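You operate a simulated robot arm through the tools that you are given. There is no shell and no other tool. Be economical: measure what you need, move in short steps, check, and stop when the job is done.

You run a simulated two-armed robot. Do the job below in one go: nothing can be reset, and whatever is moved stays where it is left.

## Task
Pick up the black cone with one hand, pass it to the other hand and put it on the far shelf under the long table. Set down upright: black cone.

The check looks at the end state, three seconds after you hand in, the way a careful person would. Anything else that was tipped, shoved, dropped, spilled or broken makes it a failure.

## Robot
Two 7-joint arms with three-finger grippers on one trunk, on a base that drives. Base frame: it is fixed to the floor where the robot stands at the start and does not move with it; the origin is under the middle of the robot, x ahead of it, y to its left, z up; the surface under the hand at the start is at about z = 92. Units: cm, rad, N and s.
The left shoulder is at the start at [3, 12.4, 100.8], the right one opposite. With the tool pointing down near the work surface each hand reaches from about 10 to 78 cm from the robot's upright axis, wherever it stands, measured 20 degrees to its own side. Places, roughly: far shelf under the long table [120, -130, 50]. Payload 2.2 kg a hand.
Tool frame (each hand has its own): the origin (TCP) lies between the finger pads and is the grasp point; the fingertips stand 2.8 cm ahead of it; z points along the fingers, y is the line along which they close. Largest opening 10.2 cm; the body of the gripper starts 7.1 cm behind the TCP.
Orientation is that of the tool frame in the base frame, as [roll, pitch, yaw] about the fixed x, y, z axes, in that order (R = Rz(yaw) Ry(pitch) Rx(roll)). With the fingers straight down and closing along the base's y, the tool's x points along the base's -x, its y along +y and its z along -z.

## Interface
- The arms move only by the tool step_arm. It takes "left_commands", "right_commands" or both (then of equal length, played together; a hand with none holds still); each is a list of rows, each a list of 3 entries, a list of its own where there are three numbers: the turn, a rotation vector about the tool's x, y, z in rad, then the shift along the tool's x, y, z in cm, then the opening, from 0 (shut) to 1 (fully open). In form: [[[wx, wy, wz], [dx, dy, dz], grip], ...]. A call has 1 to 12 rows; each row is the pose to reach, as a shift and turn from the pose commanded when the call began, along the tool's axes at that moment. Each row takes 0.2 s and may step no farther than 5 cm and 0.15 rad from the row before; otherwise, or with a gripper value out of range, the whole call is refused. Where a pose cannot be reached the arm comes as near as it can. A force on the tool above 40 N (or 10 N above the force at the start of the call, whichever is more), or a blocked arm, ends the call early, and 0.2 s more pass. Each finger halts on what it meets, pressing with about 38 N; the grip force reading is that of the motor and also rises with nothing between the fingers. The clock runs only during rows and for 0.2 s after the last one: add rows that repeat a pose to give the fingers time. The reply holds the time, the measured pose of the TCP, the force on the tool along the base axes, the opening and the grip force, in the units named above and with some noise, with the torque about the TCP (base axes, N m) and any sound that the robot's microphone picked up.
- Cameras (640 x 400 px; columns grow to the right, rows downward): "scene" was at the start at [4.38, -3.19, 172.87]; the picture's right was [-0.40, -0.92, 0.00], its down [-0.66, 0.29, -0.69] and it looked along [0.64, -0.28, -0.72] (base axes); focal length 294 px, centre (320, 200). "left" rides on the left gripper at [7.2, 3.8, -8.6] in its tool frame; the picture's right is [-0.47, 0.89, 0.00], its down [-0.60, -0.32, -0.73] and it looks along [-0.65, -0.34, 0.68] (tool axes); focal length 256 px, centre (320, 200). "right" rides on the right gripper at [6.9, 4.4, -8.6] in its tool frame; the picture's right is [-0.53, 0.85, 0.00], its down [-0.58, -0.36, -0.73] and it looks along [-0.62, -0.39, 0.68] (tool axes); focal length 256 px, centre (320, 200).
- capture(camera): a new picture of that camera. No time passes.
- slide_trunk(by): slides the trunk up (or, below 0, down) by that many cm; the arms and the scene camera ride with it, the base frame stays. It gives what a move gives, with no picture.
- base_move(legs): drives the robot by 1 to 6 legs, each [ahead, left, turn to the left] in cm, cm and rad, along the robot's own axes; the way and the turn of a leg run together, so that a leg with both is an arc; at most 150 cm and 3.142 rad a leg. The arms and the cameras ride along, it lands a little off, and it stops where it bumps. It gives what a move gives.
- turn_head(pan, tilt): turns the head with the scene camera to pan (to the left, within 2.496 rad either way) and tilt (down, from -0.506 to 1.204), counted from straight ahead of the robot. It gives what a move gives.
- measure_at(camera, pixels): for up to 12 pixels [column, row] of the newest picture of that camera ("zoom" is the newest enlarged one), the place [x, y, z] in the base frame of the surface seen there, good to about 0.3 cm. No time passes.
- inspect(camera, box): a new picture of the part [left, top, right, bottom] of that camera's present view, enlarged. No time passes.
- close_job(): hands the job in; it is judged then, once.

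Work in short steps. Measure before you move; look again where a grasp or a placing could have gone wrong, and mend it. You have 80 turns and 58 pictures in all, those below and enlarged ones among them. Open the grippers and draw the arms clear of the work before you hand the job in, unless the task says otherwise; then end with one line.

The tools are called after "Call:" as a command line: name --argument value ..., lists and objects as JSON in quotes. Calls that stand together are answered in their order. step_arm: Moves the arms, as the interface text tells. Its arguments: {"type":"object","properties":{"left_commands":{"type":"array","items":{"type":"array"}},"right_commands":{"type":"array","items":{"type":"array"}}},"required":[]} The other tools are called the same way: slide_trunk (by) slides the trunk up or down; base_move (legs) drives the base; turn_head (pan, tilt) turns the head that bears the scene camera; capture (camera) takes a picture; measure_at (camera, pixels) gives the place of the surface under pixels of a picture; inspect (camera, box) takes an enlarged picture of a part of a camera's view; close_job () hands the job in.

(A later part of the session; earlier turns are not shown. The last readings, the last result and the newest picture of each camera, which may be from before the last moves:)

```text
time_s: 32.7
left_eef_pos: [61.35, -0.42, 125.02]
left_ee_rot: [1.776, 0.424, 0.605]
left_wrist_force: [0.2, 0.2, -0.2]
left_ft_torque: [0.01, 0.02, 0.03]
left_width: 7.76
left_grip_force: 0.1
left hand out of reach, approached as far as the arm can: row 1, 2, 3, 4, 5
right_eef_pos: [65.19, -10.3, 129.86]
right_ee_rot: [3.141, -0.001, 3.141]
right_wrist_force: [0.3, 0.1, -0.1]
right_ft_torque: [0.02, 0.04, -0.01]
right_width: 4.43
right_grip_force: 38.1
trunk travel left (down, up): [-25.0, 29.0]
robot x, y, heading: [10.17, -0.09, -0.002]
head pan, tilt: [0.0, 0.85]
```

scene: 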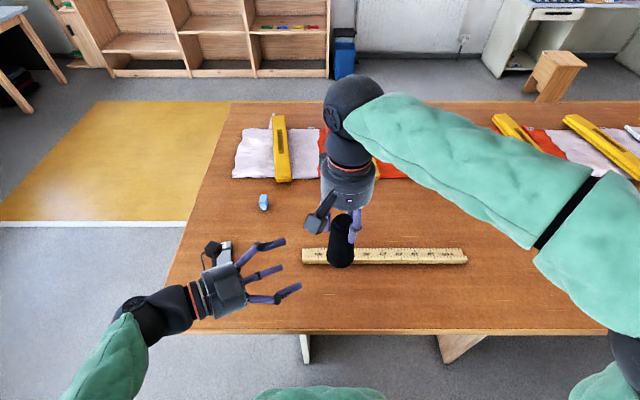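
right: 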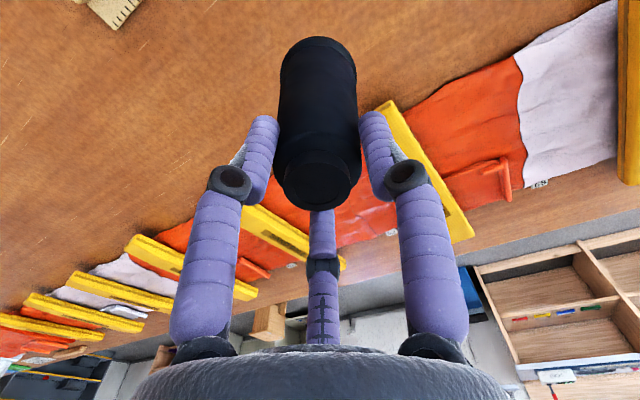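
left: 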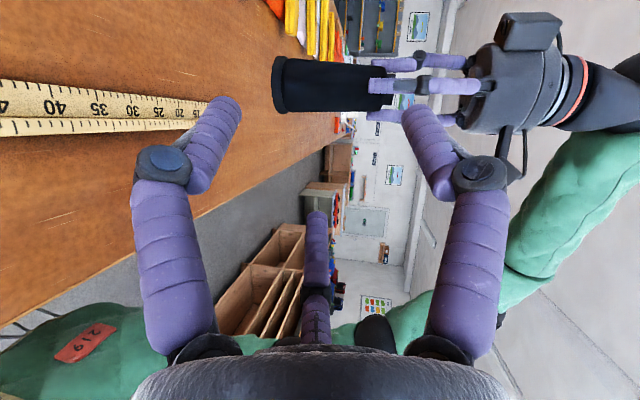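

The left cannot go lower in this twist. Before re-planning, I test whether this hand twist can be held pointing straight ahead, 21 cm below the shoulder, as the shelf will need. For that I raise the trunk and lower the left hand while turning it ahead.

Call:
slide_trunk --by 25

Call:
step_arm --left_commands '[[[-0.053, 0.117, -0.023], [2.2, -2.6, -1.1], 0.76], [[-0.106, 0.235, -0.046], [4.4, -5.3, -2.1], 0.76], [[-0.159, 0.352, -0.068], [6.7, -8, -3.2], 0.76], [[-0.212, 0.47, -0.091], [8.9, -10.7, -4.2], 0.76], [[-0.265, 0.587, -0.114], [11.2, -13.4, -5.3], 0.76], [[-0.318, 0.705, -0.137], [13.4, -16, -6.3], 0.76], [[-0.371, 0.822, -0.159], [15.6, -18.7, -7.4], 0.76], [[-0.424, 0.94, -0.182], [17.9, -21.4, -8.45], 0.76], [[-0.424, 0.94, -0.182], [17.9, -21.4, -8.45], 0.76]]'

```text
time_s: 35.3
left_eef_pos: [61.28, -0.48, 149.98]
left_ee_rot: [1.775, 0.424, 0.606]
left_wrist_force: [-0.6, 1.1, -0.6]
left_ft_torque: [0.01, -0.03, 0.0]
left_width: 7.73
left_grip_force: 0.1
right_eef_pos: [65.16, -10.25, 154.95]
right_ee_rot: [-3.14, -0.001, -3.141]
right_wrist_force: [0.1, -0.7, 0.6]
right_ft_torque: [-0.01, 0.0, 0.01]
right_width: 0.21
right_grip_force: 31.8
trunk travel left (down, up): [-50.0, 4.0]
robot x, y, heading: [9.55, 0.17, -0.004]
head pan, tilt: [0.0, 0.85]
```

```text
time_s: 37.5
left_eef_pos: [63.92, 19.71, 138.22]
left_ee_rot: [1.497, 0.427, 1.662]
left_wrist_force: [-0.5, 0.0, -1.0]
left_ft_torque: [0.01, -0.03, 0.02]
left_width: 7.74
left_grip_force: 0.1
left hand out of reach, approached as far as the arm can: row 1, 2, 3, 4, 5, 6, 7
right_eef_pos: [65.34, -10.39, 154.86]
right_ee_rot: [3.141, -0.002, -3.141]
right_wrist_force: [0.5, -0.8, -0.1]
right_ft_torque: [0.02, 0.02, 0.02]
right_width: 0.2
right_grip_force: 31.1
trunk travel left (down, up): [-50.0, 4.0]
robot x, y, heading: [10.23, -0.15, -0.0]
head pan, tilt: [0.0, 0.85]
stopped in row 9 (left hand): the arm was blocked; the commanded pose is now the measured one
```

The right width fell to 0.2, so the cone slipped out of the shallow grip. I look for it at once.

Call:
turn_head --pan -0.1 --tilt 0.9

Call:
capture --camera "scene"

```text
time_s: 38.1
left_eef_pos: [63.8, 19.8, 137.93]
left_ee_rot: [1.5, 0.431, 1.661]
left_wrist_force: [0.4, 0.2, 0.4]
left_ft_torque: [-0.03, 0.01, 0.02]
left_width: 7.75
left_grip_force: 0.0
right_eef_pos: [65.12, -10.21, 154.93]
right_ee_rot: [3.141, 0.001, 3.141]
right_wrist_force: [0.2, 0.0, 0.9]
right_ft_torque: [-0.03, -0.02, 0.03]
right_width: 0.21
right_grip_force: 31.3
trunk travel left (down, up): [-50.0, 4.0]
robot x, y, heading: [9.64, -0.11, 0.002]
head pan, tilt: [-0.099, 0.901]
```

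```text
28 pictures are left
```

scene: 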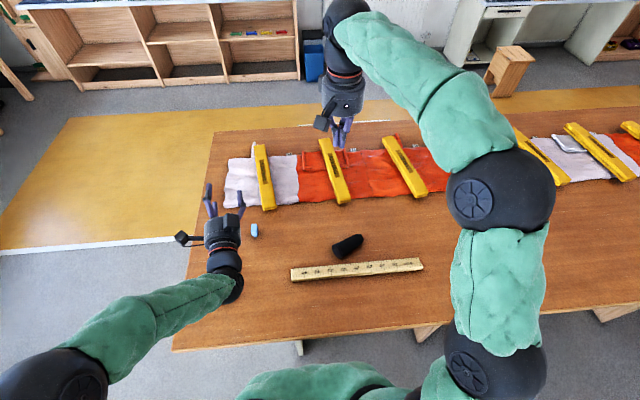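

The cone lies on the table near (348,246); nothing else seems disturbed. I inspect closely and measure it. (The left will need a natural nose-down grip instead of the twisted one.)

Call:
inspect --camera "scene" --box '[270, 210, 430, 310]'

Call:
measure_at --camera "zoom" --pixels '[[248, 165], [265, 150], [300, 140], [340, 120], [365, 112], [280, 180], [320, 165], [360, 145], [280, 205], [330, 195], [270, 135], [330, 105]]'

```text
4.00 times, centred on (350, 260) of scene
```

zoom: 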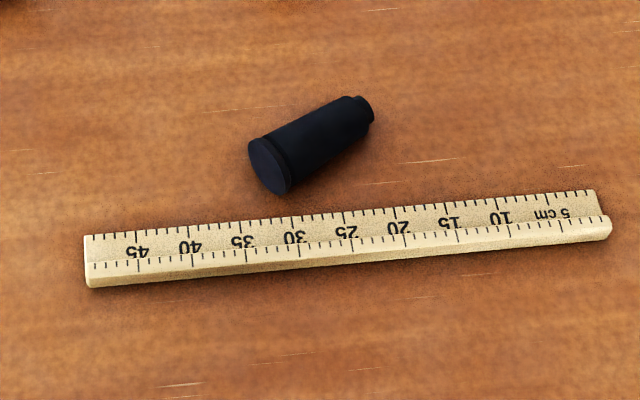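

```text
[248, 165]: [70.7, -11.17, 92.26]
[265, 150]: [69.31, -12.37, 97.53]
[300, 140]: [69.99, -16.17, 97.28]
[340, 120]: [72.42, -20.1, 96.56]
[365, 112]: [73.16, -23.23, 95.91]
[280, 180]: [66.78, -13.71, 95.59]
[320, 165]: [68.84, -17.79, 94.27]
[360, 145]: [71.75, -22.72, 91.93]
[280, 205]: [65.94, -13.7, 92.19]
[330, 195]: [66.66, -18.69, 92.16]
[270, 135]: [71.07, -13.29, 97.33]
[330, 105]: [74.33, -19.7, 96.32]
```

The cone lies with base at about [68.7,-12.3] and tip toward [73.2,-23]. The natural solution is for the right hand to pick it lying, stand it up, and later serve as the placing hand with a nose-down grip, while the left does the pick-up from above. First I park the left arm back and turn the right hand to the cone's axis. I also check the ruler's clearance.

Call:
measure_at --camera "zoom" --pixels '[[150, 230], [250, 222], [300, 217], [350, 213], [400, 208], [500, 200], [268, 167], [275, 195], [250, 143], [372, 115], [358, 98], [350, 160]]'

Call:
step_arm --right_commands '[[[-0.0113, 0.0171, 0.1296], [-1, -1, 3], 0.3], [[-0.0227, 0.0342, 0.2591], [-2, -2, 6], 0.6], [[-0.034, 0.0513, 0.3887], [-3, -3, 9.5], 0.78], [[-0.0453, 0.0684, 0.5182], [-4, -4.5, 13], 0.78], [[-0.0567, 0.0856, 0.6478], [-5, -6, 17], 0.78], [[-0.068, 0.1027, 0.7773], [-6, -7.5, 21], 0.78], [[-0.0793, 0.1198, 0.9069], [-6, -9, 25], 0.78], [[-0.0907, 0.1369, 1.0364], [-6, -9, 29], 0.78], [[-0.102, 0.154, 1.166], [-6, -9, 33], 0.78], [[-0.102, 0.154, 1.166], [-6, -9, 37], 0.78], [[-0.102, 0.154, 1.166], [-6, -9, 40], 0.78], [[-0.102, 0.154, 1.166], [-6, -9, 40], 0.78]]' --left_commands '[[[0, 0, 0], [0, 0, -2], 0.78], [[0, 0, 0], [0, 0, -4], 0.78], [[0, 0, 0], [0, 0, -6], 0.78], [[0, 0, 0], [0, 0, -8], 0.78], [[0, 0, 0], [0, 0, -10], 0.78], [[0, 0, 0], [0, 0, -10], 0.78], [[0, 0, 0], [0, 0, -10], 0.78], [[0, 0, 0], [0, 0, -10], 0.78], [[0, 0, 0], [0, 0, -10], 0.78], [[0, 0, 0], [0, 0, -10], 0.78], [[0, 0, 0], [0, 0, -10], 0.78], [[0, 0, 0], [0, 0, -10], 0.78]]'

Call:
capture --camera "right"

```text
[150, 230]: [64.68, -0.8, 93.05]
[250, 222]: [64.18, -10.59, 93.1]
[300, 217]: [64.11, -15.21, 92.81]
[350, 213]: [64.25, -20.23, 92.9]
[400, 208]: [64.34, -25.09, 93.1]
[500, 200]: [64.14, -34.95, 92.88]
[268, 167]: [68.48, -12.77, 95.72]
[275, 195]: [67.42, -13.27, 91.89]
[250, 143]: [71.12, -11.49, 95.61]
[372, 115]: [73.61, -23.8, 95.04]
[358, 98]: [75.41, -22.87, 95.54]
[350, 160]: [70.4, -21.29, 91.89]
```

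```text
time_s: 40.7
left_eef_pos: [53.82, 18.54, 137.27]
left_ee_rot: [1.5, 0.427, 1.662]
left_wrist_force: [-0.8, 0.7, 0.5]
left_ft_torque: [-0.01, 0.02, 0.01]
left_width: 7.98
left_grip_force: 0.1
right_eef_pos: [71.1, -19.23, 114.89]
right_ee_rot: [-3.141, -0.173, 1.973]
right_wrist_force: [-1.2, -0.2, -0.5]
right_ft_torque: [0.02, 0.0, 0.03]
right_width: 7.95
right_grip_force: 0.2
trunk travel left (down, up): [-50.0, 4.0]
robot x, y, heading: [9.98, 0.04, 0.0]
head pan, tilt: [-0.099, 0.901]
```

```text
26 pictures are left
```

right: 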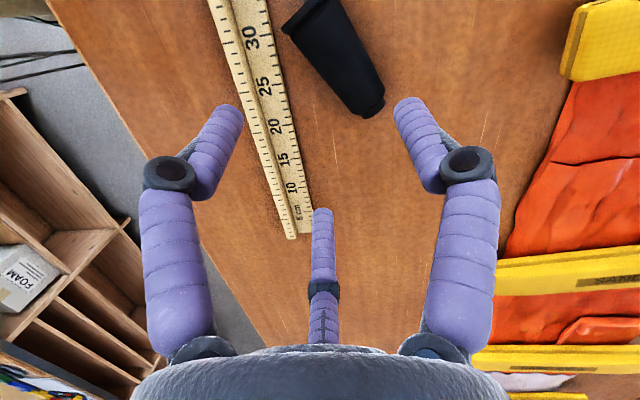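

The right hand is aligned at [71.1,-19.2,114.9]. I measure the cone's outline from this close view.

Call:
measure_at --camera "right" --pixels '[[330, 50], [320, 30], [345, 75], [360, 100], [372, 110], [300, 45], [325, 80], [350, 108], [345, 20], [365, 55], [382, 90], [296, 28]]'

```text
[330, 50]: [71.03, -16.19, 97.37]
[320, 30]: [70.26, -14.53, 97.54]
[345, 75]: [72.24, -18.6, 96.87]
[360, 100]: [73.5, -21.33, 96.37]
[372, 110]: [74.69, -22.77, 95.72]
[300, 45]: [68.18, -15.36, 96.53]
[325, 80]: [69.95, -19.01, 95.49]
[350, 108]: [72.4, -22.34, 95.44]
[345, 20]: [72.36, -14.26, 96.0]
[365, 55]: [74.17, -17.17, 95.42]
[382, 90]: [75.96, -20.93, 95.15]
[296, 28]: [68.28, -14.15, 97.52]
```

The cone axis passes [72.1,-18.2] at azimuth -63°, and that point is 6.5 cm from the base. I correct yaw by 0.07, descend to z 96.1 with the cone centred between thumb and stacked fingers, and check forces before closing.

Call:
step_arm --right_commands '[[[0, 0, -0.03], [-0.6, 0.1, 4], 0.78], [[0, 0, -0.07], [-1.2, 0.2, 8], 0.78], [[0, 0, -0.07], [-1.8, 0.3, 12], 0.78], [[0, 0, -0.07], [-2.3, 0.37, 15.5], 0.78], [[0, 0, -0.07], [-2.55, 0.37, 17.1], 0.78], [[0, 0, -0.07], [-2.78, 0.37, 18.6], 0.78], [[0, 0, -0.07], [-2.78, 0.37, 18.6], 0.78]]'

Call:
capture --camera "right"

```text
time_s: 42.3
left_eef_pos: [53.8, 18.58, 137.36]
left_ee_rot: [1.501, 0.428, 1.66]
left_wrist_force: [-0.2, -0.7, 0.4]
left_ft_torque: [0.01, -0.01, 0.03]
left_width: 7.95
left_grip_force: 0.0
right_eef_pos: [71.39, -18.59, 96.14]
right_ee_rot: [3.128, -0.172, 2.044]
right_wrist_force: [0.5, -0.9, -0.1]
right_ft_torque: [-0.04, -0.03, 0.01]
right_width: 7.96
right_grip_force: 0.1
trunk travel left (down, up): [-50.0, 4.0]
robot x, y, heading: [9.6, -0.11, -0.004]
head pan, tilt: [-0.099, 0.901]
```

```text
25 pictures are left
```

right: 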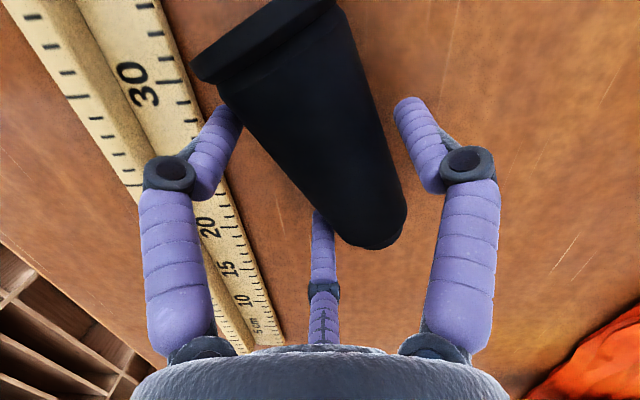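

The fingers surround the cone with no contact. I close on it.

Call:
step_arm --right_commands '[[[0, 0, 0], [0, 0, 0], 0.7], [[0, 0, 0], [0, 0, 0], 0.6], [[0, 0, 0], [0, 0, 0], 0.4], [[0, 0, 0], [0, 0, 0], 0.2], [[0, 0, 0], [0, 0, 0], 0], [[0, 0, 0], [0, 0, 0], 0]]'

Call:
capture --camera "right"

```text
time_s: 43.7
left_eef_pos: [53.88, 18.53, 137.22]
left_ee_rot: [1.5, 0.427, 1.662]
left_wrist_force: [0.6, -0.9, -1.0]
left_ft_torque: [-0.02, -0.01, 0.0]
left_width: 7.95
left_grip_force: 0.1
right_eef_pos: [71.47, -18.67, 96.12]
right_ee_rot: [3.13, -0.174, 2.045]
right_wrist_force: [0.7, 0.3, 1.0]
right_ft_torque: [0.08, -0.02, -0.01]
right_width: 7.03
right_grip_force: 38.5
trunk travel left (down, up): [-50.0, 4.0]
robot x, y, heading: [9.92, 0.18, 0.002]
head pan, tilt: [-0.099, 0.901]
```

```text
24 pictures are left
```

right: 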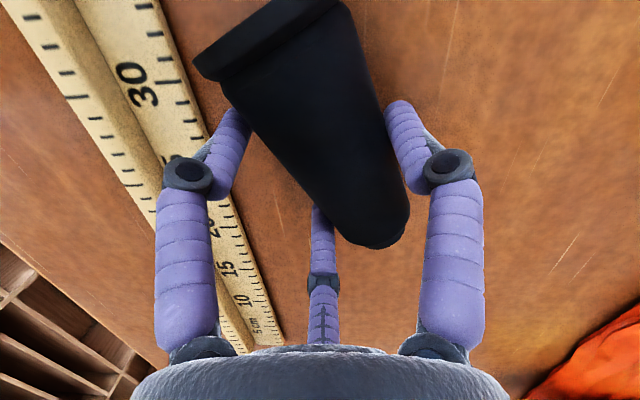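

It grips firmly at width 7.0. I lift 12 cm and look.

Call:
step_arm --right_commands '[[[0, 0, 0], [0.2, 0, -1], 0], [[0, 0, 0], [0.5, 0, -3], 0], [[0, 0, 0], [1, 0, -6], 0], [[0, 0, 0], [1.6, 0, -9], 0], [[0, 0, 0], [2.1, 0, -12], 0], [[0, 0, 0], [2.1, 0, -12], 0]]'

Call:
capture --camera "right"

Call:
inspect --camera "scene" --box '[260, 160, 420, 260]'

```text
time_s: 45.1
left_eef_pos: [53.85, 18.46, 137.21]
left_ee_rot: [1.504, 0.427, 1.661]
left_wrist_force: [-0.8, 0.5, 0.1]
left_ft_torque: [-0.02, 0.01, 0.01]
left_width: 7.96
left_grip_force: 0.2
right_eef_pos: [71.28, -18.71, 108.2]
right_ee_rot: [3.131, -0.173, 2.042]
right_wrist_force: [0.4, -0.7, -2.0]
right_ft_torque: [-0.02, 0.0, 0.0]
right_width: 7.0
right_grip_force: 37.9
trunk travel left (down, up): [-50.0, 4.0]
robot x, y, heading: [10.02, -0.01, -0.003]
head pan, tilt: [-0.099, 0.901]
```

```text
23 pictures are left
```

right: 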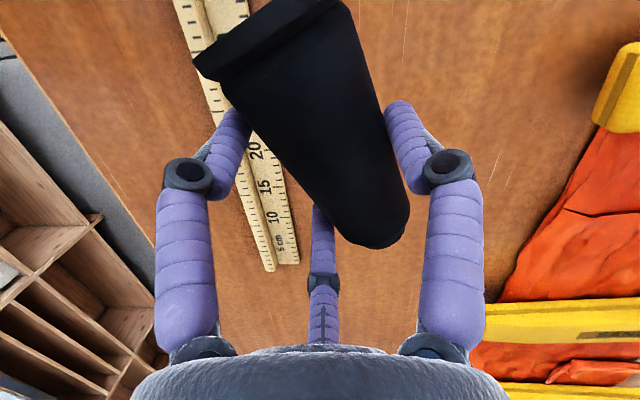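

```text
4.00 times, centred on (340, 210) of scene
```

zoom: 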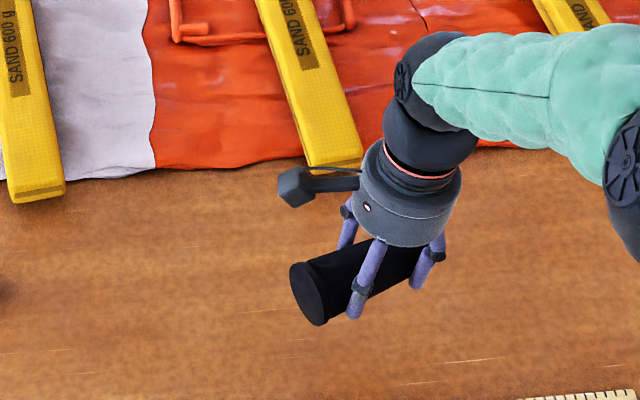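

The grip is firm. I now turn the hand so that it points ahead, 15° nose-down, with the cone nearly upright. I move it over the clear table area in front of the ruler.

Call:
step_arm --right_commands '[[[-0.0495, -0.1015, -0.0775], [1.9, -2.3, -0.8], 0], [[-0.0989, -0.2029, -0.1549], [3.8, -4.7, -1.2], 0], [[-0.1484, -0.3044, -0.2324], [5.7, -7, -1.6], 0], [[-0.1978, -0.4058, -0.3099], [7.5, -9.4, -2], 0], [[-0.2473, -0.5073, -0.3874], [9.4, -11.7, -2.4], 0], [[-0.2968, -0.6088, -0.4648], [11.3, -14, -2.6], 0], [[-0.3462, -0.7102, -0.5423], [13.2, -16.4, -2.77], 0]]'

Call:
step_arm --right_commands '[[[-0.0495, -0.1015, -0.0775], [0, 0, 0], 0], [[-0.0989, -0.2029, -0.1549], [0, 0, 0], 0], [[-0.1484, -0.3044, -0.2324], [0, 0, 0], 0], [[-0.1978, -0.4058, -0.3099], [0, 0, 0], 0], [[-0.2473, -0.5073, -0.3874], [0, 0, 0], 0], [[-0.2968, -0.6088, -0.4648], [0, 0, 0], 0], [[-0.2968, -0.6088, -0.4648], [0, 0, 0], 0]]'

Call:
capture --camera "scene"

```text
time_s: 46.7
left_eef_pos: [53.81, 18.59, 137.22]
left_ee_rot: [1.501, 0.43, 1.663]
left_wrist_force: [-0.2, 0.7, -0.7]
left_ft_torque: [0.0, 0.0, -0.01]
left_width: 7.96
left_grip_force: 0.1
right_eef_pos: [50.71, -14.95, 113.17]
right_ee_rot: [2.86, 0.615, 2.474]
right_wrist_force: [-0.3, 0.0, -1.5]
right_ft_torque: [-0.01, 0.04, 0.02]
right_width: 7.04
right_grip_force: 38.8
trunk travel left (down, up): [-50.0, 4.0]
robot x, y, heading: [9.75, -0.13, 0.001]
head pan, tilt: [-0.099, 0.901]
```

```text
time_s: 48.3
left_eef_pos: [53.82, 18.57, 137.3]
left_ee_rot: [1.501, 0.428, 1.662]
left_wrist_force: [0.4, 0.0, -0.4]
left_ft_torque: [0.0, 0.01, 0.01]
left_width: 7.92
left_grip_force: 0.0
right_eef_pos: [49.8, -7.76, 115.85]
right_ee_rot: [3.118, 1.318, 3.114]
right_wrist_force: [-0.9, 0.6, -1.7]
right_ft_torque: [-0.05, 0.02, -0.01]
right_width: 7.04
right_grip_force: 38.3
right hand out of reach, approached as far as the arm can: row 4, 5, 6, 7
trunk travel left (down, up): [-50.0, 4.0]
robot x, y, heading: [10.11, -0.06, 0.002]
head pan, tilt: [-0.099, 0.901]
```

```text
21 pictures are left
```

scene: 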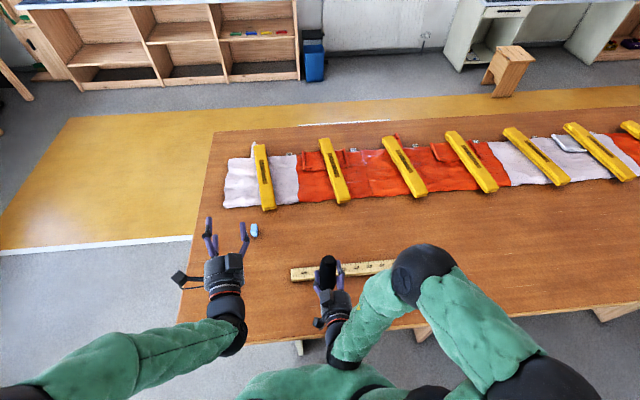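

The orientation is reached, but the arm is too folded and drifted. I back the base 18 cm and then stretch the hand out again over the same spot.

Call:
base_move --legs '[[-18, 0, 0]]'

Call:
step_arm --right_commands '[[[0, 0, 0], [0.8, -1.2, 3], 0], [[0, 0, 0], [1.6, -2.4, 6.5], 0], [[0, 0, 0], [2.4, -3.6, 10], 0], [[0, 0, 0], [3.2, -4.8, 13.5], 0], [[0, 0, 0], [4, -6, 17], 0], [[0, 0, 0], [5, -7, 20], 0], [[0, 0, 0], [5, -7, 20], 0]]'

Call:
turn_head --pan -0.2 --tilt 0.8

Call:
capture --camera "scene"

```text
time_s: 49.8
left_eef_pos: [35.96, 18.57, 137.35]
left_ee_rot: [1.502, 0.428, 1.658]
left_wrist_force: [0.2, 0.2, -0.1]
left_ft_torque: [0.02, -0.02, -0.02]
left_width: 7.94
left_grip_force: 0.0
right_eef_pos: [31.95, -7.71, 115.81]
right_ee_rot: [3.117, 1.316, 3.11]
right_wrist_force: [0.3, -0.2, -1.7]
right_ft_torque: [-0.04, 0.02, 0.01]
right_width: 7.05
right_grip_force: 38.0
trunk travel left (down, up): [-50.0, 4.0]
robot x, y, heading: [-7.73, 0.49, -0.001]
head pan, tilt: [-0.099, 0.901]
```

```text
time_s: 51.4
left_eef_pos: [35.99, 18.55, 137.41]
left_ee_rot: [1.5, 0.427, 1.66]
left_wrist_force: [0.6, -0.2, -0.6]
left_ft_torque: [-0.02, 0.01, 0.01]
left_width: 7.95
left_grip_force: 0.1
right_eef_pos: [49.08, -6.36, 109.88]
right_ee_rot: [-3.112, 1.294, 3.109]
right_wrist_force: [-0.1, 0.0, -1.8]
right_ft_torque: [-0.03, 0.02, 0.01]
right_width: 7.05
right_grip_force: 37.7
right hand out of reach, approached as far as the arm can: row 1, 2, 3, 4, 5, 6, 7
trunk travel left (down, up): [-50.0, 4.0]
robot x, y, heading: [-7.71, 0.59, 0.003]
head pan, tilt: [-0.099, 0.901]
```

```text
time_s: 52.1
left_eef_pos: [36.05, 18.55, 137.3]
left_ee_rot: [1.502, 0.426, 1.663]
left_wrist_force: [0.0, 0.4, 0.2]
left_ft_torque: [0.03, 0.01, -0.02]
left_width: 7.98
left_grip_force: 0.1
right_eef_pos: [49.25, -6.49, 109.87]
right_ee_rot: [-3.111, 1.295, 3.111]
right_wrist_force: [0.2, -0.1, -2.0]
right_ft_torque: [-0.04, 0.02, -0.03]
right_width: 7.03
right_grip_force: 37.6
trunk travel left (down, up): [-50.0, 4.0]
robot x, y, heading: [-7.67, -0.06, 0.001]
head pan, tilt: [-0.201, 0.799]
```

```text
20 pictures are left
```

scene: 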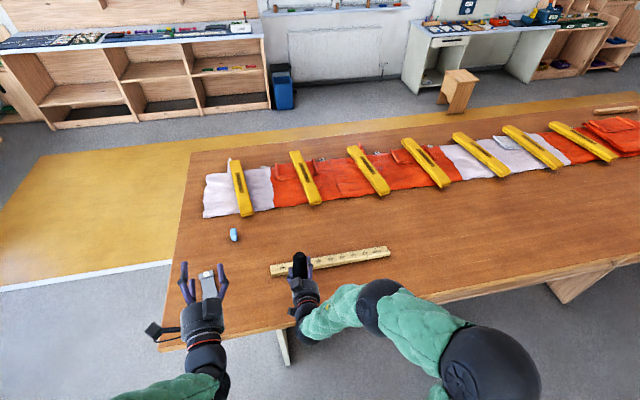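

The wrist bend limits pointing straight ahead, because the forearm comes from the right. I yaw the hand 0.6 rad to the left and shift it right again.

Call:
step_arm --right_commands '[[[-0.116, 0, -0.031], [0, -1.2, 0], 0], [[-0.232, 0, -0.062], [0, -2.4, 0], 0], [[-0.348, 0, -0.093], [0, -3.6, 0], 0], [[-0.464, 0, -0.124], [0, -4.8, 0], 0], [[-0.58, 0, -0.155], [0, -6, 0], 0], [[-0.58, 0, -0.155], [0, -6, 0], 0]]'

```text
time_s: 53.5
left_eef_pos: [36.1, 18.39, 137.29]
left_ee_rot: [1.502, 0.427, 1.662]
left_wrist_force: [0.2, -0.2, -0.1]
left_ft_torque: [0.01, 0.05, 0.02]
left_width: 7.96
left_grip_force: 0.0
right_eef_pos: [47.22, 6.57, 118.63]
right_ee_rot: [-3.017, 1.217, -2.723]
right_wrist_force: [0.4, -0.5, -1.8]
right_ft_torque: [0.0, 0.01, 0.01]
right_width: 7.04
right_grip_force: 37.8
right hand out of reach, approached as far as the arm can: row 1, 2, 3, 4, 5, 6
trunk travel left (down, up): [-50.0, 4.0]
robot x, y, heading: [-8.2, 0.06, -0.003]
head pan, tilt: [-0.201, 0.799]
```

That was the wrong direction, as the hand prefers pointing to the right. I turn it to azimuth -40°, 15° nose-down, and move toward [50,-10].

Call:
step_arm --right_commands '[[[0.1344, -0.0086, 0.0484], [0.9, -2.4, 0], 0], [[0.2689, -0.0173, 0.0969], [1.8, -4.8, 0], 0], [[0.4033, -0.0259, 0.1453], [2.6, -7.2, 0], 0], [[0.5377, -0.0346, 0.1937], [3.5, -9.6, 0], 0], [[0.6721, -0.0432, 0.2421], [4.4, -12, 0], 0], [[0.8066, -0.0519, 0.2906], [5.3, -14.5, 0], 0], [[0.941, -0.0605, 0.339], [6.1, -16.9, 0], 0], [[0.941, -0.0605, 0.339], [6.1, -16.9, 0], 0]]'

Call:
inspect --camera "scene" --box '[200, 200, 440, 350]'

```text
time_s: 55.3
left_eef_pos: [35.99, 18.53, 137.38]
left_ee_rot: [1.502, 0.43, 1.659]
left_wrist_force: [-0.8, -0.2, -0.7]
left_ft_torque: [0.0, 0.0, 0.02]
left_width: 7.93
left_grip_force: 0.0
right_eef_pos: [50.07, -10.01, 113.6]
right_ee_rot: [3.139, 1.313, 2.437]
right_wrist_force: [-0.3, 0.2, -1.6]
right_ft_torque: [0.05, 0.06, -0.05]
right_width: 7.03
right_grip_force: 37.7
trunk travel left (down, up): [-50.0, 4.0]
robot x, y, heading: [-7.5, 0.03, -0.005]
head pan, tilt: [-0.201, 0.799]
```

```text
2.67 times, centred on (320, 275) of scene
```

zoom: 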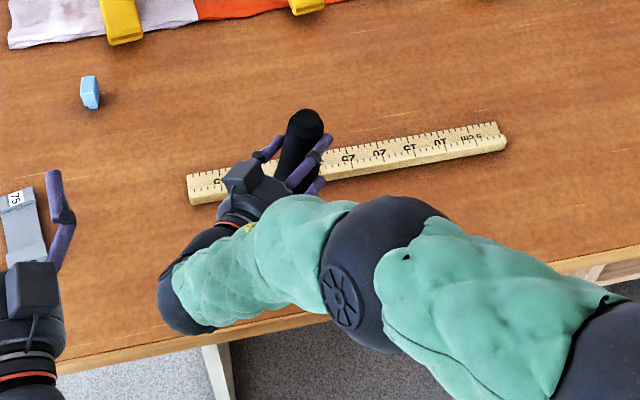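

The pose is reached exactly. Before lowering 14 cm I measure how high the forearm, elbow and camera are, and check the cone's tilt.

Call:
measure_at --camera "zoom" --pixels '[[190, 300], [250, 240], [345, 260], [400, 240], [245, 175], [305, 120], [290, 150], [300, 140], [220, 320], [313, 188]]'

Call:
capture --camera "right"

```text
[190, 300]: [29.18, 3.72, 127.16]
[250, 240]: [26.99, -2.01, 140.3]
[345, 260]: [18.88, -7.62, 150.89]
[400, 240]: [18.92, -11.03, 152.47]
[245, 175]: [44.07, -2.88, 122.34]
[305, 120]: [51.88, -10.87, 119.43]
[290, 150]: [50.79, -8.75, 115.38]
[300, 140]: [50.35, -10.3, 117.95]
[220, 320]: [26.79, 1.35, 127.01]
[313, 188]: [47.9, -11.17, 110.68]
```

```text
18 pictures are left
```

right: 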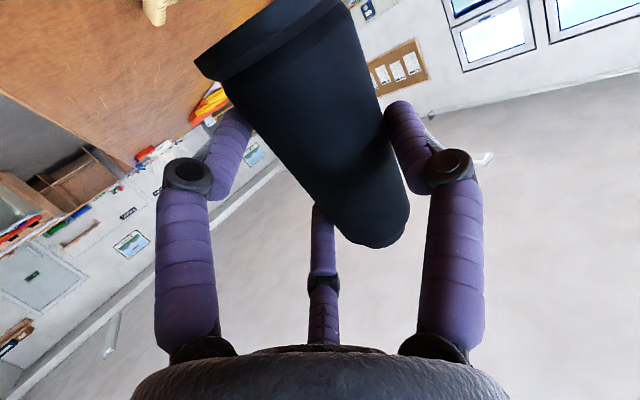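

The arm descends from a high elbow, so lowering is clear. I lower to about 0.7 cm above the expected contact height.

Call:
step_arm --right_commands '[[[0, 0, 0], [3.4, 0, 0.9], 0], [[0, 0, 0], [6.8, 0, 1.8], 0], [[0, 0, 0], [10, 0, 2.7], 0], [[0, 0, 0], [13, 0, 3.5], 0], [[0, 0, 0], [13, 0, 3.5], 0]]'

Call:
inspect --camera "scene" --box '[240, 230, 400, 330]'

```text
time_s: 56.5
left_eef_pos: [36.12, 18.55, 137.35]
left_ee_rot: [1.502, 0.427, 1.66]
left_wrist_force: [-0.4, 0.5, 0.0]
left_ft_torque: [0.0, 0.02, -0.02]
left_width: 7.97
left_grip_force: 0.0
right_eef_pos: [50.12, -10.23, 100.01]
right_ee_rot: [3.135, 1.309, 2.441]
right_wrist_force: [0.8, -0.3, -1.5]
right_ft_torque: [0.02, 0.06, 0.0]
right_width: 7.06
right_grip_force: 38.1
trunk travel left (down, up): [-50.0, 4.0]
robot x, y, heading: [-7.65, -0.01, -0.0]
head pan, tilt: [-0.201, 0.799]
```

```text
4.00 times, centred on (320, 280) of scene
```

zoom: 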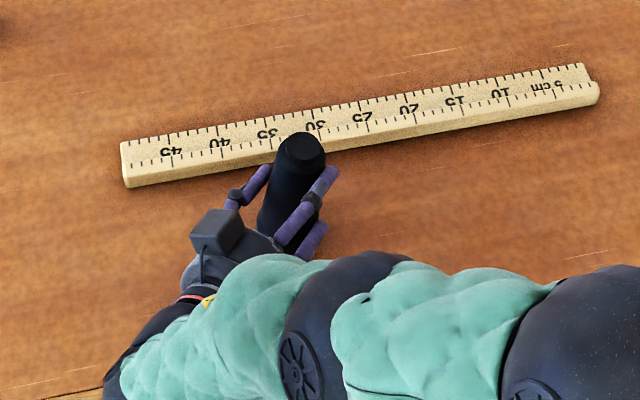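

At z 100.0 there is no contact yet. I feel down in small steps for the table.

Call:
step_arm --right_commands '[[[0, 0, 0], [0.24, 0, 0.06], 0], [[0, 0, 0], [0.48, 0, 0.13], 0], [[0, 0, 0], [0.72, 0, 0.19], 0]]'

Call:
measure_at --camera "zoom" --pixels '[[302, 150], [302, 138], [302, 165], [288, 180], [275, 205], [265, 225], [325, 160], [280, 150], [315, 175], [293, 200]]'

```text
time_s: 57.3
left_eef_pos: [36.09, 18.51, 137.28]
left_ee_rot: [1.503, 0.428, 1.664]
left_wrist_force: [-0.5, -0.9, -0.1]
left_ft_torque: [0.0, -0.01, 0.01]
left_width: 7.94
left_grip_force: 0.0
right_eef_pos: [50.02, -10.09, 99.34]
right_ee_rot: [3.139, 1.309, 2.443]
right_wrist_force: [0.4, 0.7, -2.1]
right_ft_torque: [0.01, 0.04, 0.02]
right_width: 7.02
right_grip_force: 37.7
trunk travel left (down, up): [-50.0, 4.0]
robot x, y, heading: [-7.85, -0.06, -0.003]
head pan, tilt: [-0.201, 0.799]
```

```text
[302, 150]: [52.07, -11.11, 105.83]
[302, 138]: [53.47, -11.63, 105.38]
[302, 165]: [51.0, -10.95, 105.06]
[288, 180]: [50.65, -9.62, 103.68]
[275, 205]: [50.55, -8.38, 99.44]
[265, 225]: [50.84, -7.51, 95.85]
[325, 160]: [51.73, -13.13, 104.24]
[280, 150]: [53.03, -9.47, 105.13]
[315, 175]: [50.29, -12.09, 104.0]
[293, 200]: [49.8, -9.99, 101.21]
```

No contact yet at 99.3. The top disc at z≈105.7 suggests about 0.4 cm remains, so I continue.

Call:
step_arm --right_commands '[[[0, 0, 0], [0.19, 0, 0.05], 0], [[0, 0, 0], [0.38, 0, 0.1], 0], [[0, 0, 0], [0.57, 0, 0.15], 0], [[0, 0, 0], [0.76, 0, 0.2], 0]]'

```text
time_s: 58.3
left_eef_pos: [35.66, 18.46, 137.35]
left_ee_rot: [1.497, 0.429, 1.659]
left_wrist_force: [-0.6, -0.2, 0.0]
left_ft_torque: [0.0, 0.02, 0.03]
left_width: 7.95
left_grip_force: 0.1
right_eef_pos: [50.16, -10.09, 98.98]
right_ee_rot: [3.114, 1.318, 2.416]
right_wrist_force: [-10.5, -3.3, 35.9]
right_ft_torque: [1.76, 1.58, 1.1]
right_width: 7.03
right_grip_force: 38.1
trunk travel left (down, up): [-50.0, 4.0]
robot x, y, heading: [-8.35, 0.05, 0.003]
head pan, tilt: [-0.201, 0.799]
```

The table is met (36 N at 98.98). I relieve the load by raising 0.35 cm, then open slowly so the cone rocks back onto its base between the guarding fingers.

Call:
step_arm --right_commands '[[[0, 0, 0], [-0.34, 0, -0.09], 0], [[0, 0, 0], [-0.34, 0, -0.09], 0]]'

Call:
step_arm --right_commands '[[[0, 0, 0], [0, 0, 0], 0.7], [[0, 0, 0], [0, 0, 0], 0.73], [[0, 0, 0], [0, 0, 0], 0.76], [[0, 0, 0], [0, 0, 0], 0.8], [[0, 0, 0], [0, 0, 0], 0.85], [[0, 0, 0], [0, 0, 0], 0.85], [[0, 0, 0], [0, 0, 0], 0.85]]'

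Call:
inspect --camera "scene" --box '[240, 230, 400, 330]'

Call:
capture --camera "right"

```text
time_s: 58.9
left_eef_pos: [35.92, 18.55, 137.36]
left_ee_rot: [1.501, 0.431, 1.661]
left_wrist_force: [0.6, 0.4, -0.7]
left_ft_torque: [0.0, -0.01, 0.0]
left_width: 7.95
left_grip_force: 0.2
right_eef_pos: [50.16, -9.93, 99.1]
right_ee_rot: [3.128, 1.313, 2.433]
right_wrist_force: [2.0, -2.9, 21.1]
right_ft_torque: [-0.73, -0.67, -0.04]
right_width: 7.04
right_grip_force: 38.2
trunk travel left (down, up): [-50.0, 4.0]
robot x, y, heading: [-7.72, -0.25, -0.001]
head pan, tilt: [-0.201, 0.799]
```

```text
time_s: 60.5
left_eef_pos: [35.95, 18.52, 137.34]
left_ee_rot: [1.502, 0.429, 1.659]
left_wrist_force: [0.7, -0.8, -0.1]
left_ft_torque: [0.03, 0.0, -0.01]
left_width: 7.95
left_grip_force: 0.1
right_eef_pos: [50.01, -10.01, 98.96]
right_ee_rot: [3.133, 1.311, 2.436]
right_wrist_force: [2.8, 1.1, 21.7]
right_ft_torque: [2.53, 1.04, -0.4]
right_width: 8.69
right_grip_force: 0.1
trunk travel left (down, up): [-50.0, 4.0]
robot x, y, heading: [-8.02, 0.09, -0.001]
head pan, tilt: [-0.201, 0.799]
```

```text
4.00 times, centred on (320, 280) of scene
```

zoom: 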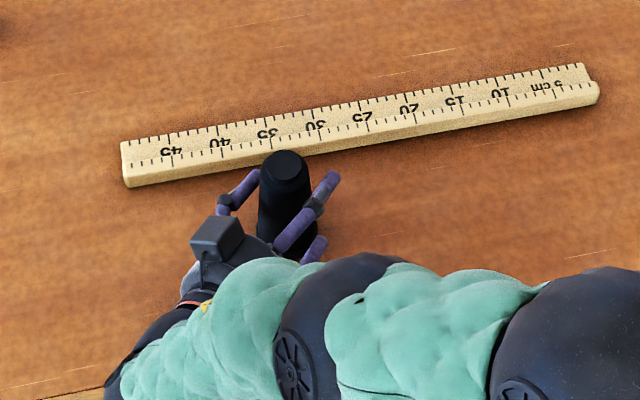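

```text
15 pictures are left
```

right: 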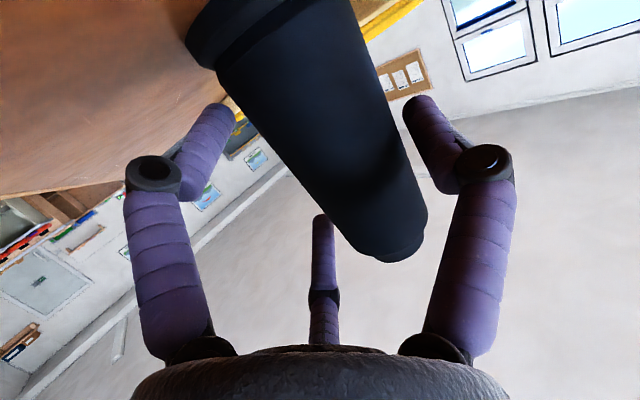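

The cone stands upright. The 22 N on the hand comes from its camera housing touching the table. I raise the hand a little, back out level, and measure the cone's position.

Call:
measure_at --camera "zoom" --pixels '[[286, 165], [286, 155], [270, 170], [302, 170], [265, 225], [275, 245]]'

Call:
step_arm --right_commands '[[[0, 0, 0], [-0.7, 0, -0.2], 0.85], [[0, 0, 0], [-0.7, 0, -0.2], 0.9], [[0, 0, 0], [-0.5, 0, -3], 0.9], [[0, 0, 0], [-0.2, 0, -6], 0.9], [[0, 0, 0], [0.3, 0, -9.5], 0.9], [[0, 0, 0], [0.8, 0, -13], 0.9]]'

```text
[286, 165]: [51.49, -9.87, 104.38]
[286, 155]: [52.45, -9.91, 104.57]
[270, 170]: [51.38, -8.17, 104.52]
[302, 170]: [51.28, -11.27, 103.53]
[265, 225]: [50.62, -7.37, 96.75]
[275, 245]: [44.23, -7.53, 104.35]
```

```text
time_s: 61.9
left_eef_pos: [36.02, 18.54, 137.36]
left_ee_rot: [1.5, 0.429, 1.659]
left_wrist_force: [0.5, -0.1, -0.4]
left_ft_torque: [-0.02, -0.01, -0.04]
left_width: 7.96
left_grip_force: 0.1
right_eef_pos: [40.31, -1.96, 101.62]
right_ee_rot: [3.138, 1.309, 2.44]
right_wrist_force: [0.4, 0.5, 0.5]
right_ft_torque: [0.02, -0.01, -0.03]
right_width: 9.18
right_grip_force: 0.0
trunk travel left (down, up): [-50.0, 4.0]
robot x, y, heading: [-8.1, 0.16, 0.002]
head pan, tilt: [-0.201, 0.799]
```

The cone top is at [51.9,-9.9,104.5]. I pull the right hand back to a 35° nose-down waiting pose and meanwhile turn the left hand to point straight down, yawed so its fingers will interleave with the right's.

Call:
step_arm --right_commands '[[[0, 0.05, 0], [-1.5, 0.1, -1.5], 0.78], [[0, 0.1, 0], [-4, 0.2, -3], 0.78], [[0, 0.2, 0], [-7, 0.3, -4.5], 0.78], [[0, 0.3, 0], [-9.5, 0.4, -5.5], 0.78], [[0, 0.349, 0], [-11.9, 0.54, -6.5], 0.78], [[0, 0.349, 0], [-11.9, 0.54, -6.5], 0.78], [[0, 0.349, 0], [-11.9, 0.54, -6.5], 0.78], [[0, 0.349, 0], [-11.9, 0.54, -6.5], 0.78], [[0, 0.349, 0], [-11.9, 0.54, -6.5], 0.78]]' --left_commands '[[[0.0211, 0.1064, -0.0823], [0, 0, 0], 0.8], [[0.0423, 0.2128, -0.1646], [0, 0, 0], 0.8], [[0.0634, 0.3191, -0.2468], [0, 0, 0], 0.8], [[0.0846, 0.4255, -0.3291], [0, 0, 0], 0.8], [[0.1057, 0.5319, -0.4114], [0, 0, 0], 0.8], [[0.1268, 0.6383, -0.4937], [0, 0, 0], 0.8], [[0.148, 0.7447, -0.576], [0, 0, 0], 0.8], [[0.1691, 0.851, -0.6582], [0, 0, 0], 0.8], [[0.1903, 0.9574, -0.7405], [0, 0, 0], 0.8]]'

Call:
step_arm --left_commands '[[[0.0211, 0.1064, -0.0823], [0, 0, 0], 0.8], [[0.0423, 0.2128, -0.1646], [0, 0, 0], 0.8], [[0.0634, 0.3191, -0.2468], [0, 0, 0], 0.8], [[0.0846, 0.4255, -0.3291], [0, 0, 0], 0.8], [[0.1057, 0.5319, -0.4114], [0, 0, 0], 0.8], [[0.1268, 0.6383, -0.4937], [0, 0, 0], 0.8], [[0.148, 0.7447, -0.576], [0, 0, 0], 0.8], [[0.1691, 0.851, -0.6582], [0, 0, 0], 0.8], [[0.1691, 0.851, -0.6582], [0, 0, 0], 0.8]]'

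Call:
capture --camera "scene"

```text
time_s: 63.8
left_eef_pos: [29.62, 20.52, 131.95]
left_ee_rot: [2.461, 0.547, 2.929]
left_wrist_force: [0.6, -0.1, -0.5]
left_ft_torque: [0.01, 0.0, 0.01]
left_width: 8.14
left_grip_force: 0.1
right_eef_pos: [38.6, -1.09, 114.51]
right_ee_rot: [-3.137, 0.95, 2.406]
right_wrist_force: [-0.4, 0.4, -0.4]
right_ft_torque: [0.0, -0.01, -0.02]
right_width: 7.96
right_grip_force: 0.1
trunk travel left (down, up): [-50.0, 4.0]
robot x, y, heading: [-8.0, -0.01, 0.002]
head pan, tilt: [-0.201, 0.799]
stopped in row 9 (left hand): the arm was blocked; the commanded pose is now the measured one
```

```text
time_s: 65.8
left_eef_pos: [29.44, 20.45, 131.98]
left_ee_rot: [2.951, 0.005, -2.37]
left_wrist_force: [-0.1, 0.5, 0.0]
left_ft_torque: [0.01, 0.02, 0.01]
left_width: 8.16
left_grip_force: 0.0
right_eef_pos: [38.7, -0.94, 114.42]
right_ee_rot: [-3.141, 0.951, 2.406]
right_wrist_force: [0.4, -0.6, 0.2]
right_ft_torque: [-0.01, 0.02, -0.01]
right_width: 7.98
right_grip_force: 0.1
trunk travel left (down, up): [-50.0, 4.0]
robot x, y, heading: [-7.71, 0.23, 0.002]
head pan, tilt: [-0.201, 0.799]
```

```text
14 pictures are left
```

scene: 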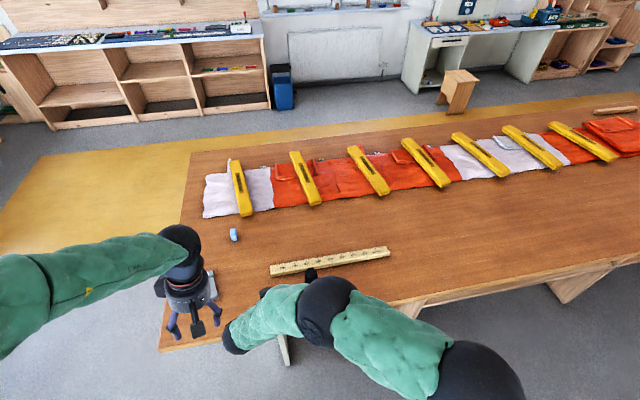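

The left hand points nearly down at [29.4,20.5,132]. I correct its small tilt and swing it at height 136, first ahead and then right, until it is over the cone.

Call:
step_arm --left_commands '[[[0.05, 0.005, -0.02], [-2.2, -3.4, -1.5], 0.8], [[0.1, 0.01, -0.05], [-4.4, -6.9, -3], 0.8], [[0.15, 0.015, -0.07], [-6.6, -10.3, -4.4], 0.8], [[0.19, 0.018, -0.092], [-8.8, -13.8, -5.9], 0.8], [[0.19, 0.018, -0.092], [-10.9, -17.2, -7.4], 0.8], [[0.19, 0.018, -0.092], [-8.3, -20.3, -8], 0.8], [[0.19, 0.018, -0.092], [-5.6, -23.4, -8.6], 0.8], [[0.19, 0.018, -0.092], [-2.9, -26.6, -9.2], 0.8], [[0.19, 0.018, -0.092], [-0.3, -29.7, -9.8], 0.8], [[0.19, 0.018, -0.092], [2.4, -32.8, -10.4], 0.8], [[0.19, 0.018, -0.092], [5.06, -36, -11], 0.8], [[0.19, 0.018, -0.092], [5.06, -36, -11], 0.8]]'

Call:
capture --camera "left"

```text
time_s: 68.4
left_eef_pos: [52.09, -9.82, 135.86]
left_ee_rot: [-3.14, -0.003, -2.275]
left_wrist_force: [0.3, 0.3, 0.1]
left_ft_torque: [-0.01, 0.0, 0.01]
left_width: 8.15
left_grip_force: 0.0
right_eef_pos: [38.7, -0.94, 114.51]
right_ee_rot: [-3.138, 0.952, 2.407]
right_wrist_force: [-0.1, 0.7, 0.2]
right_ft_torque: [-0.03, -0.02, 0.0]
right_width: 7.95
right_grip_force: 0.0
trunk travel left (down, up): [-50.0, 4.0]
robot x, y, heading: [-7.96, -0.31, -0.002]
head pan, tilt: [-0.201, 0.799]
```

```text
13 pictures are left
```

left: 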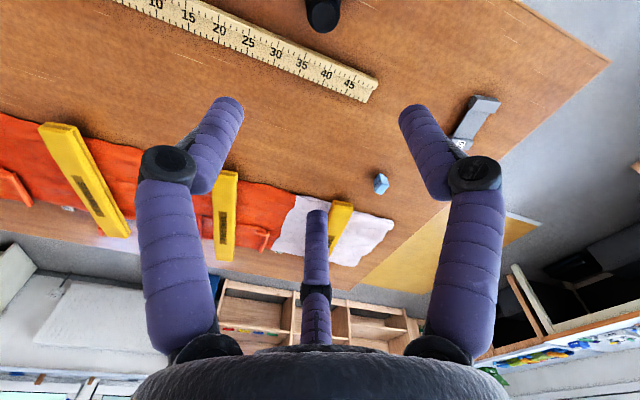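

The left hand is exactly over the spot; the cone's top shows at (322,12). I measure its top centre.

Call:
measure_at --camera "left" --pixels '[[322, 15], [322, 22], [310, 12], [335, 12], [322, 8], [322, 3]]'

```text
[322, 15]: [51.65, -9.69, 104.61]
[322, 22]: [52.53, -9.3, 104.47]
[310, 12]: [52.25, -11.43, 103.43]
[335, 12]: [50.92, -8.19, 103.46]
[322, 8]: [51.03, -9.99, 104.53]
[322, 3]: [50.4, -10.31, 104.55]
```

The cone top centre is [51.6,-9.8,104.5]. I retract the right hand 5 cm more for room, lower the left to TCP 103.3 and close.

Call:
step_arm --left_commands '[[[0, 0, 0], [0.1, 0.1, 2], 0.8], [[0, 0, 0], [0.2, 0.2, 6], 0.8], [[0, 0, 0], [0.29, 0.34, 10.5], 0.8], [[0, 0, 0], [0.29, 0.34, 15], 0.8], [[0, 0, 0], [0.29, 0.34, 19.5], 0.8], [[0, 0, 0], [0.29, 0.34, 24], 0.8], [[0, 0, 0], [0.29, 0.34, 28], 0.8], [[0, 0, 0], [0.29, 0.34, 30.5], 0.8], [[0, 0, 0], [0.29, 0.34, 32.5], 0.8], [[0, 0, 0], [0.29, 0.34, 32.5], 0.8]]' --right_commands '[[[0, 0, 0], [0, 0, -2], 0.78], [[0, 0, 0], [0, 0, -4], 0.78], [[0, 0, 0], [0, 0, -5], 0.78], [[0, 0, 0], [0, 0, -5], 0.78], [[0, 0, 0], [0, 0, -5], 0.78], [[0, 0, 0], [0, 0, -5], 0.78], [[0, 0, 0], [0, 0, -5], 0.78], [[0, 0, 0], [0, 0, -5], 0.78], [[0, 0, 0], [0, 0, -5], 0.78], [[0, 0, 0], [0, 0, -5], 0.78]]'

Call:
step_arm --left_commands '[[[0, 0, 0], [0, 0, 0], 0.6], [[0, 0, 0], [0, 0, 0], 0.45], [[0, 0, 0], [0, 0, 0], 0.3], [[0, 0, 0], [0, 0, 0], 0], [[0, 0, 0], [0, 0, 0], 0], [[0, 0, 0], [0, 0, 0], 0]]'

Call:
capture --camera "left"

```text
time_s: 70.8
left_eef_pos: [53.01, -9.73, 104.95]
left_ee_rot: [-3.118, 0.007, -2.265]
left_wrist_force: [0.3, 0.2, -0.5]
left_ft_torque: [-0.02, -0.02, -0.04]
left_width: 8.15
left_grip_force: 0.1
right_eef_pos: [33.68, -0.38, 114.72]
right_ee_rot: [-3.011, 0.938, 2.505]
right_wrist_force: [-0.2, 0.0, -0.4]
right_ft_torque: [-0.01, 0.0, -0.03]
right_width: 7.96
right_grip_force: 0.1
trunk travel left (down, up): [-50.0, 4.0]
robot x, y, heading: [-7.68, 0.27, -0.003]
head pan, tilt: [-0.201, 0.799]
stopped in row 10 (right hand): the arm was blocked; the commanded pose is now the measured one
```

```text
time_s: 72.2
left_eef_pos: [52.95, -9.59, 104.93]
left_ee_rot: [-3.116, 0.007, -2.264]
left_wrist_force: [-1.3, 1.9, 5.8]
left_ft_torque: [0.06, 0.08, -0.02]
left_width: 5.1
left_grip_force: 38.2
right_eef_pos: [33.71, -0.37, 114.76]
right_ee_rot: [-3.013, 0.939, 2.505]
right_wrist_force: [-0.1, -0.6, -0.5]
right_ft_torque: [0.02, -0.02, -0.01]
right_width: 7.94
right_grip_force: 0.0
trunk travel left (down, up): [-50.0, 4.0]
robot x, y, heading: [-7.98, -0.13, -0.005]
head pan, tilt: [-0.201, 0.799]
```

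```text
12 pictures are left
```

left: 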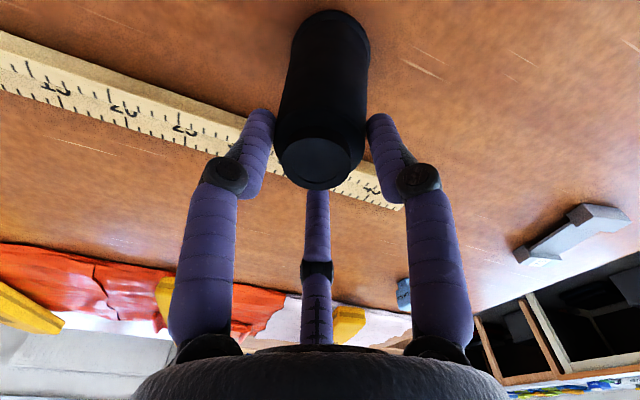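

The arms touched each other, because the retracted right wrist gets in the left forearm's way, so the left is 1.4 cm off centre. I reopen and raise the left, and then park the right hand over to the right side.

Call:
step_arm --left_commands '[[[0, 0, 0], [0, 0, 0], 0.5], [[0, 0, 0], [0, 0, 0], 0.8], [[0, 0, 0], [0, 0, 0], 0.8], [[0, 0, 0], [0, 0, -2], 0.8], [[0, 0, 0], [0, 0, -6], 0.8], [[0, 0, 0], [0, 0, -10], 0.8], [[0, 0, 0], [0, 0, -15], 0.8], [[0, 0, 0], [0, 0, -20], 0.8], [[0, 0, 0], [0, 0, -20], 0.8]]'

Call:
step_arm --right_commands '[[[0, 0, 0], [-0.5, -2.5, -1], 0.78], [[0, 0, 0], [-1, -5.5, -2], 0.78], [[0, 0, 0], [-1.5, -9, -2.5], 0.78], [[0, 0, 0], [-2, -12.5, -2], 0.78], [[0, 0, 0], [-2, -16, -0.5], 0.78], [[0, 0, 0], [-2, -19.5, 1], 0.78], [[0, 0, 0], [-2, -23, 2.5], 0.78], [[0, 0, 0], [-2, -26.5, 4], 0.78], [[0, 0, 0], [-2, -26.5, 4], 0.78]]'

Call:
capture --camera "scene"

```text
time_s: 74.2
left_eef_pos: [52.74, -9.53, 124.89]
left_ee_rot: [-3.117, 0.007, -2.265]
left_wrist_force: [-0.1, 0.0, -0.3]
left_ft_torque: [0.01, 0.02, 0.02]
left_width: 8.16
left_grip_force: 0.0
right_eef_pos: [33.94, -0.43, 114.74]
right_ee_rot: [-3.015, 0.939, 2.503]
right_wrist_force: [0.2, -0.7, -0.2]
right_ft_torque: [0.01, 0.03, -0.01]
right_width: 7.96
right_grip_force: 0.1
trunk travel left (down, up): [-50.0, 4.0]
robot x, y, heading: [-7.97, 0.04, -0.005]
head pan, tilt: [-0.201, 0.799]
```

```text
time_s: 76.2
left_eef_pos: [52.52, -9.58, 124.86]
left_ee_rot: [-3.117, 0.006, -2.265]
left_wrist_force: [0.6, 0.0, 0.0]
left_ft_torque: [0.04, -0.02, 0.0]
left_width: 8.17
left_grip_force: 0.0
right_eef_pos: [19.16, -22.87, 115.99]
right_ee_rot: [-3.016, 0.938, 2.504]
right_wrist_force: [0.2, 0.0, -0.1]
right_ft_torque: [-0.02, -0.01, -0.01]
right_width: 7.96
right_grip_force: 0.1
trunk travel left (down, up): [-50.0, 4.0]
robot x, y, heading: [-7.84, 0.07, 0.004]
head pan, tilt: [-0.201, 0.799]
```

```text
11 pictures are left
```

scene: 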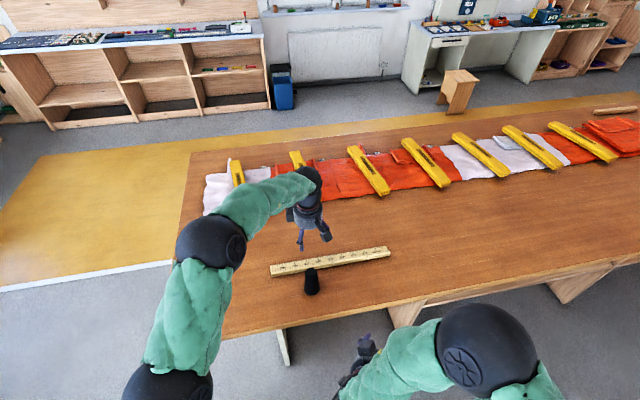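

The right is clear and the cone still stands at (311,282). I measure its top again.

Call:
measure_at --camera "scene" --pixels '[[311, 271], [310, 273], [312, 275], [306, 272], [316, 272], [312, 288]]'

```text
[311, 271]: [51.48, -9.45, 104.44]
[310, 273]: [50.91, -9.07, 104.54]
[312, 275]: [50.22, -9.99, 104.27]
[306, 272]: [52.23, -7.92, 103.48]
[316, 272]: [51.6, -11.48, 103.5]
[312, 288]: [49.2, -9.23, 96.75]
```

Cone top centre is [51.7,-9.7]. I lower the left over it with the small corrections, then close.

Call:
step_arm --left_commands '[[[-0.025, 0, 0], [0.3, 0.3, 4], 0.8], [[-0.025, 0, 0], [0.69, 0.6, 8.5], 0.8], [[-0.025, 0, 0], [0.69, 0.6, 13], 0.8], [[-0.025, 0, 0], [0.69, 0.6, 16.5], 0.8], [[-0.025, 0, 0], [0.69, 0.6, 19.5], 0.8], [[-0.025, 0, 0], [0.69, 0.6, 21.6], 0.8], [[-0.025, 0, 0], [0.69, 0.6, 21.6], 0.8], [[-0.025, 0, 0], [0.69, 0.6, 21.6], 0.6], [[-0.025, 0, 0], [0.69, 0.6, 21.6], 0.3], [[-0.025, 0, 0], [0.69, 0.6, 21.6], 0], [[-0.025, 0, 0], [0.69, 0.6, 21.6], 0], [[-0.025, 0, 0], [0.69, 0.6, 21.6], 0]]'

```text
time_s: 78.8
left_eef_pos: [51.99, -9.84, 103.26]
left_ee_rot: [-3.142, 0.008, -2.264]
left_wrist_force: [0.5, 0.7, 1.4]
left_ft_torque: [-0.04, -0.07, 0.0]
left_width: 4.61
left_grip_force: 37.9
right_eef_pos: [19.18, -22.84, 116.07]
right_ee_rot: [-3.014, 0.939, 2.505]
right_wrist_force: [-0.1, 0.8, 0.1]
right_ft_torque: [-0.01, 0.0, -0.04]
right_width: 7.97
right_grip_force: 0.1
trunk travel left (down, up): [-50.0, 4.0]
robot x, y, heading: [-8.07, -0.05, 0.001]
head pan, tilt: [-0.201, 0.799]
```

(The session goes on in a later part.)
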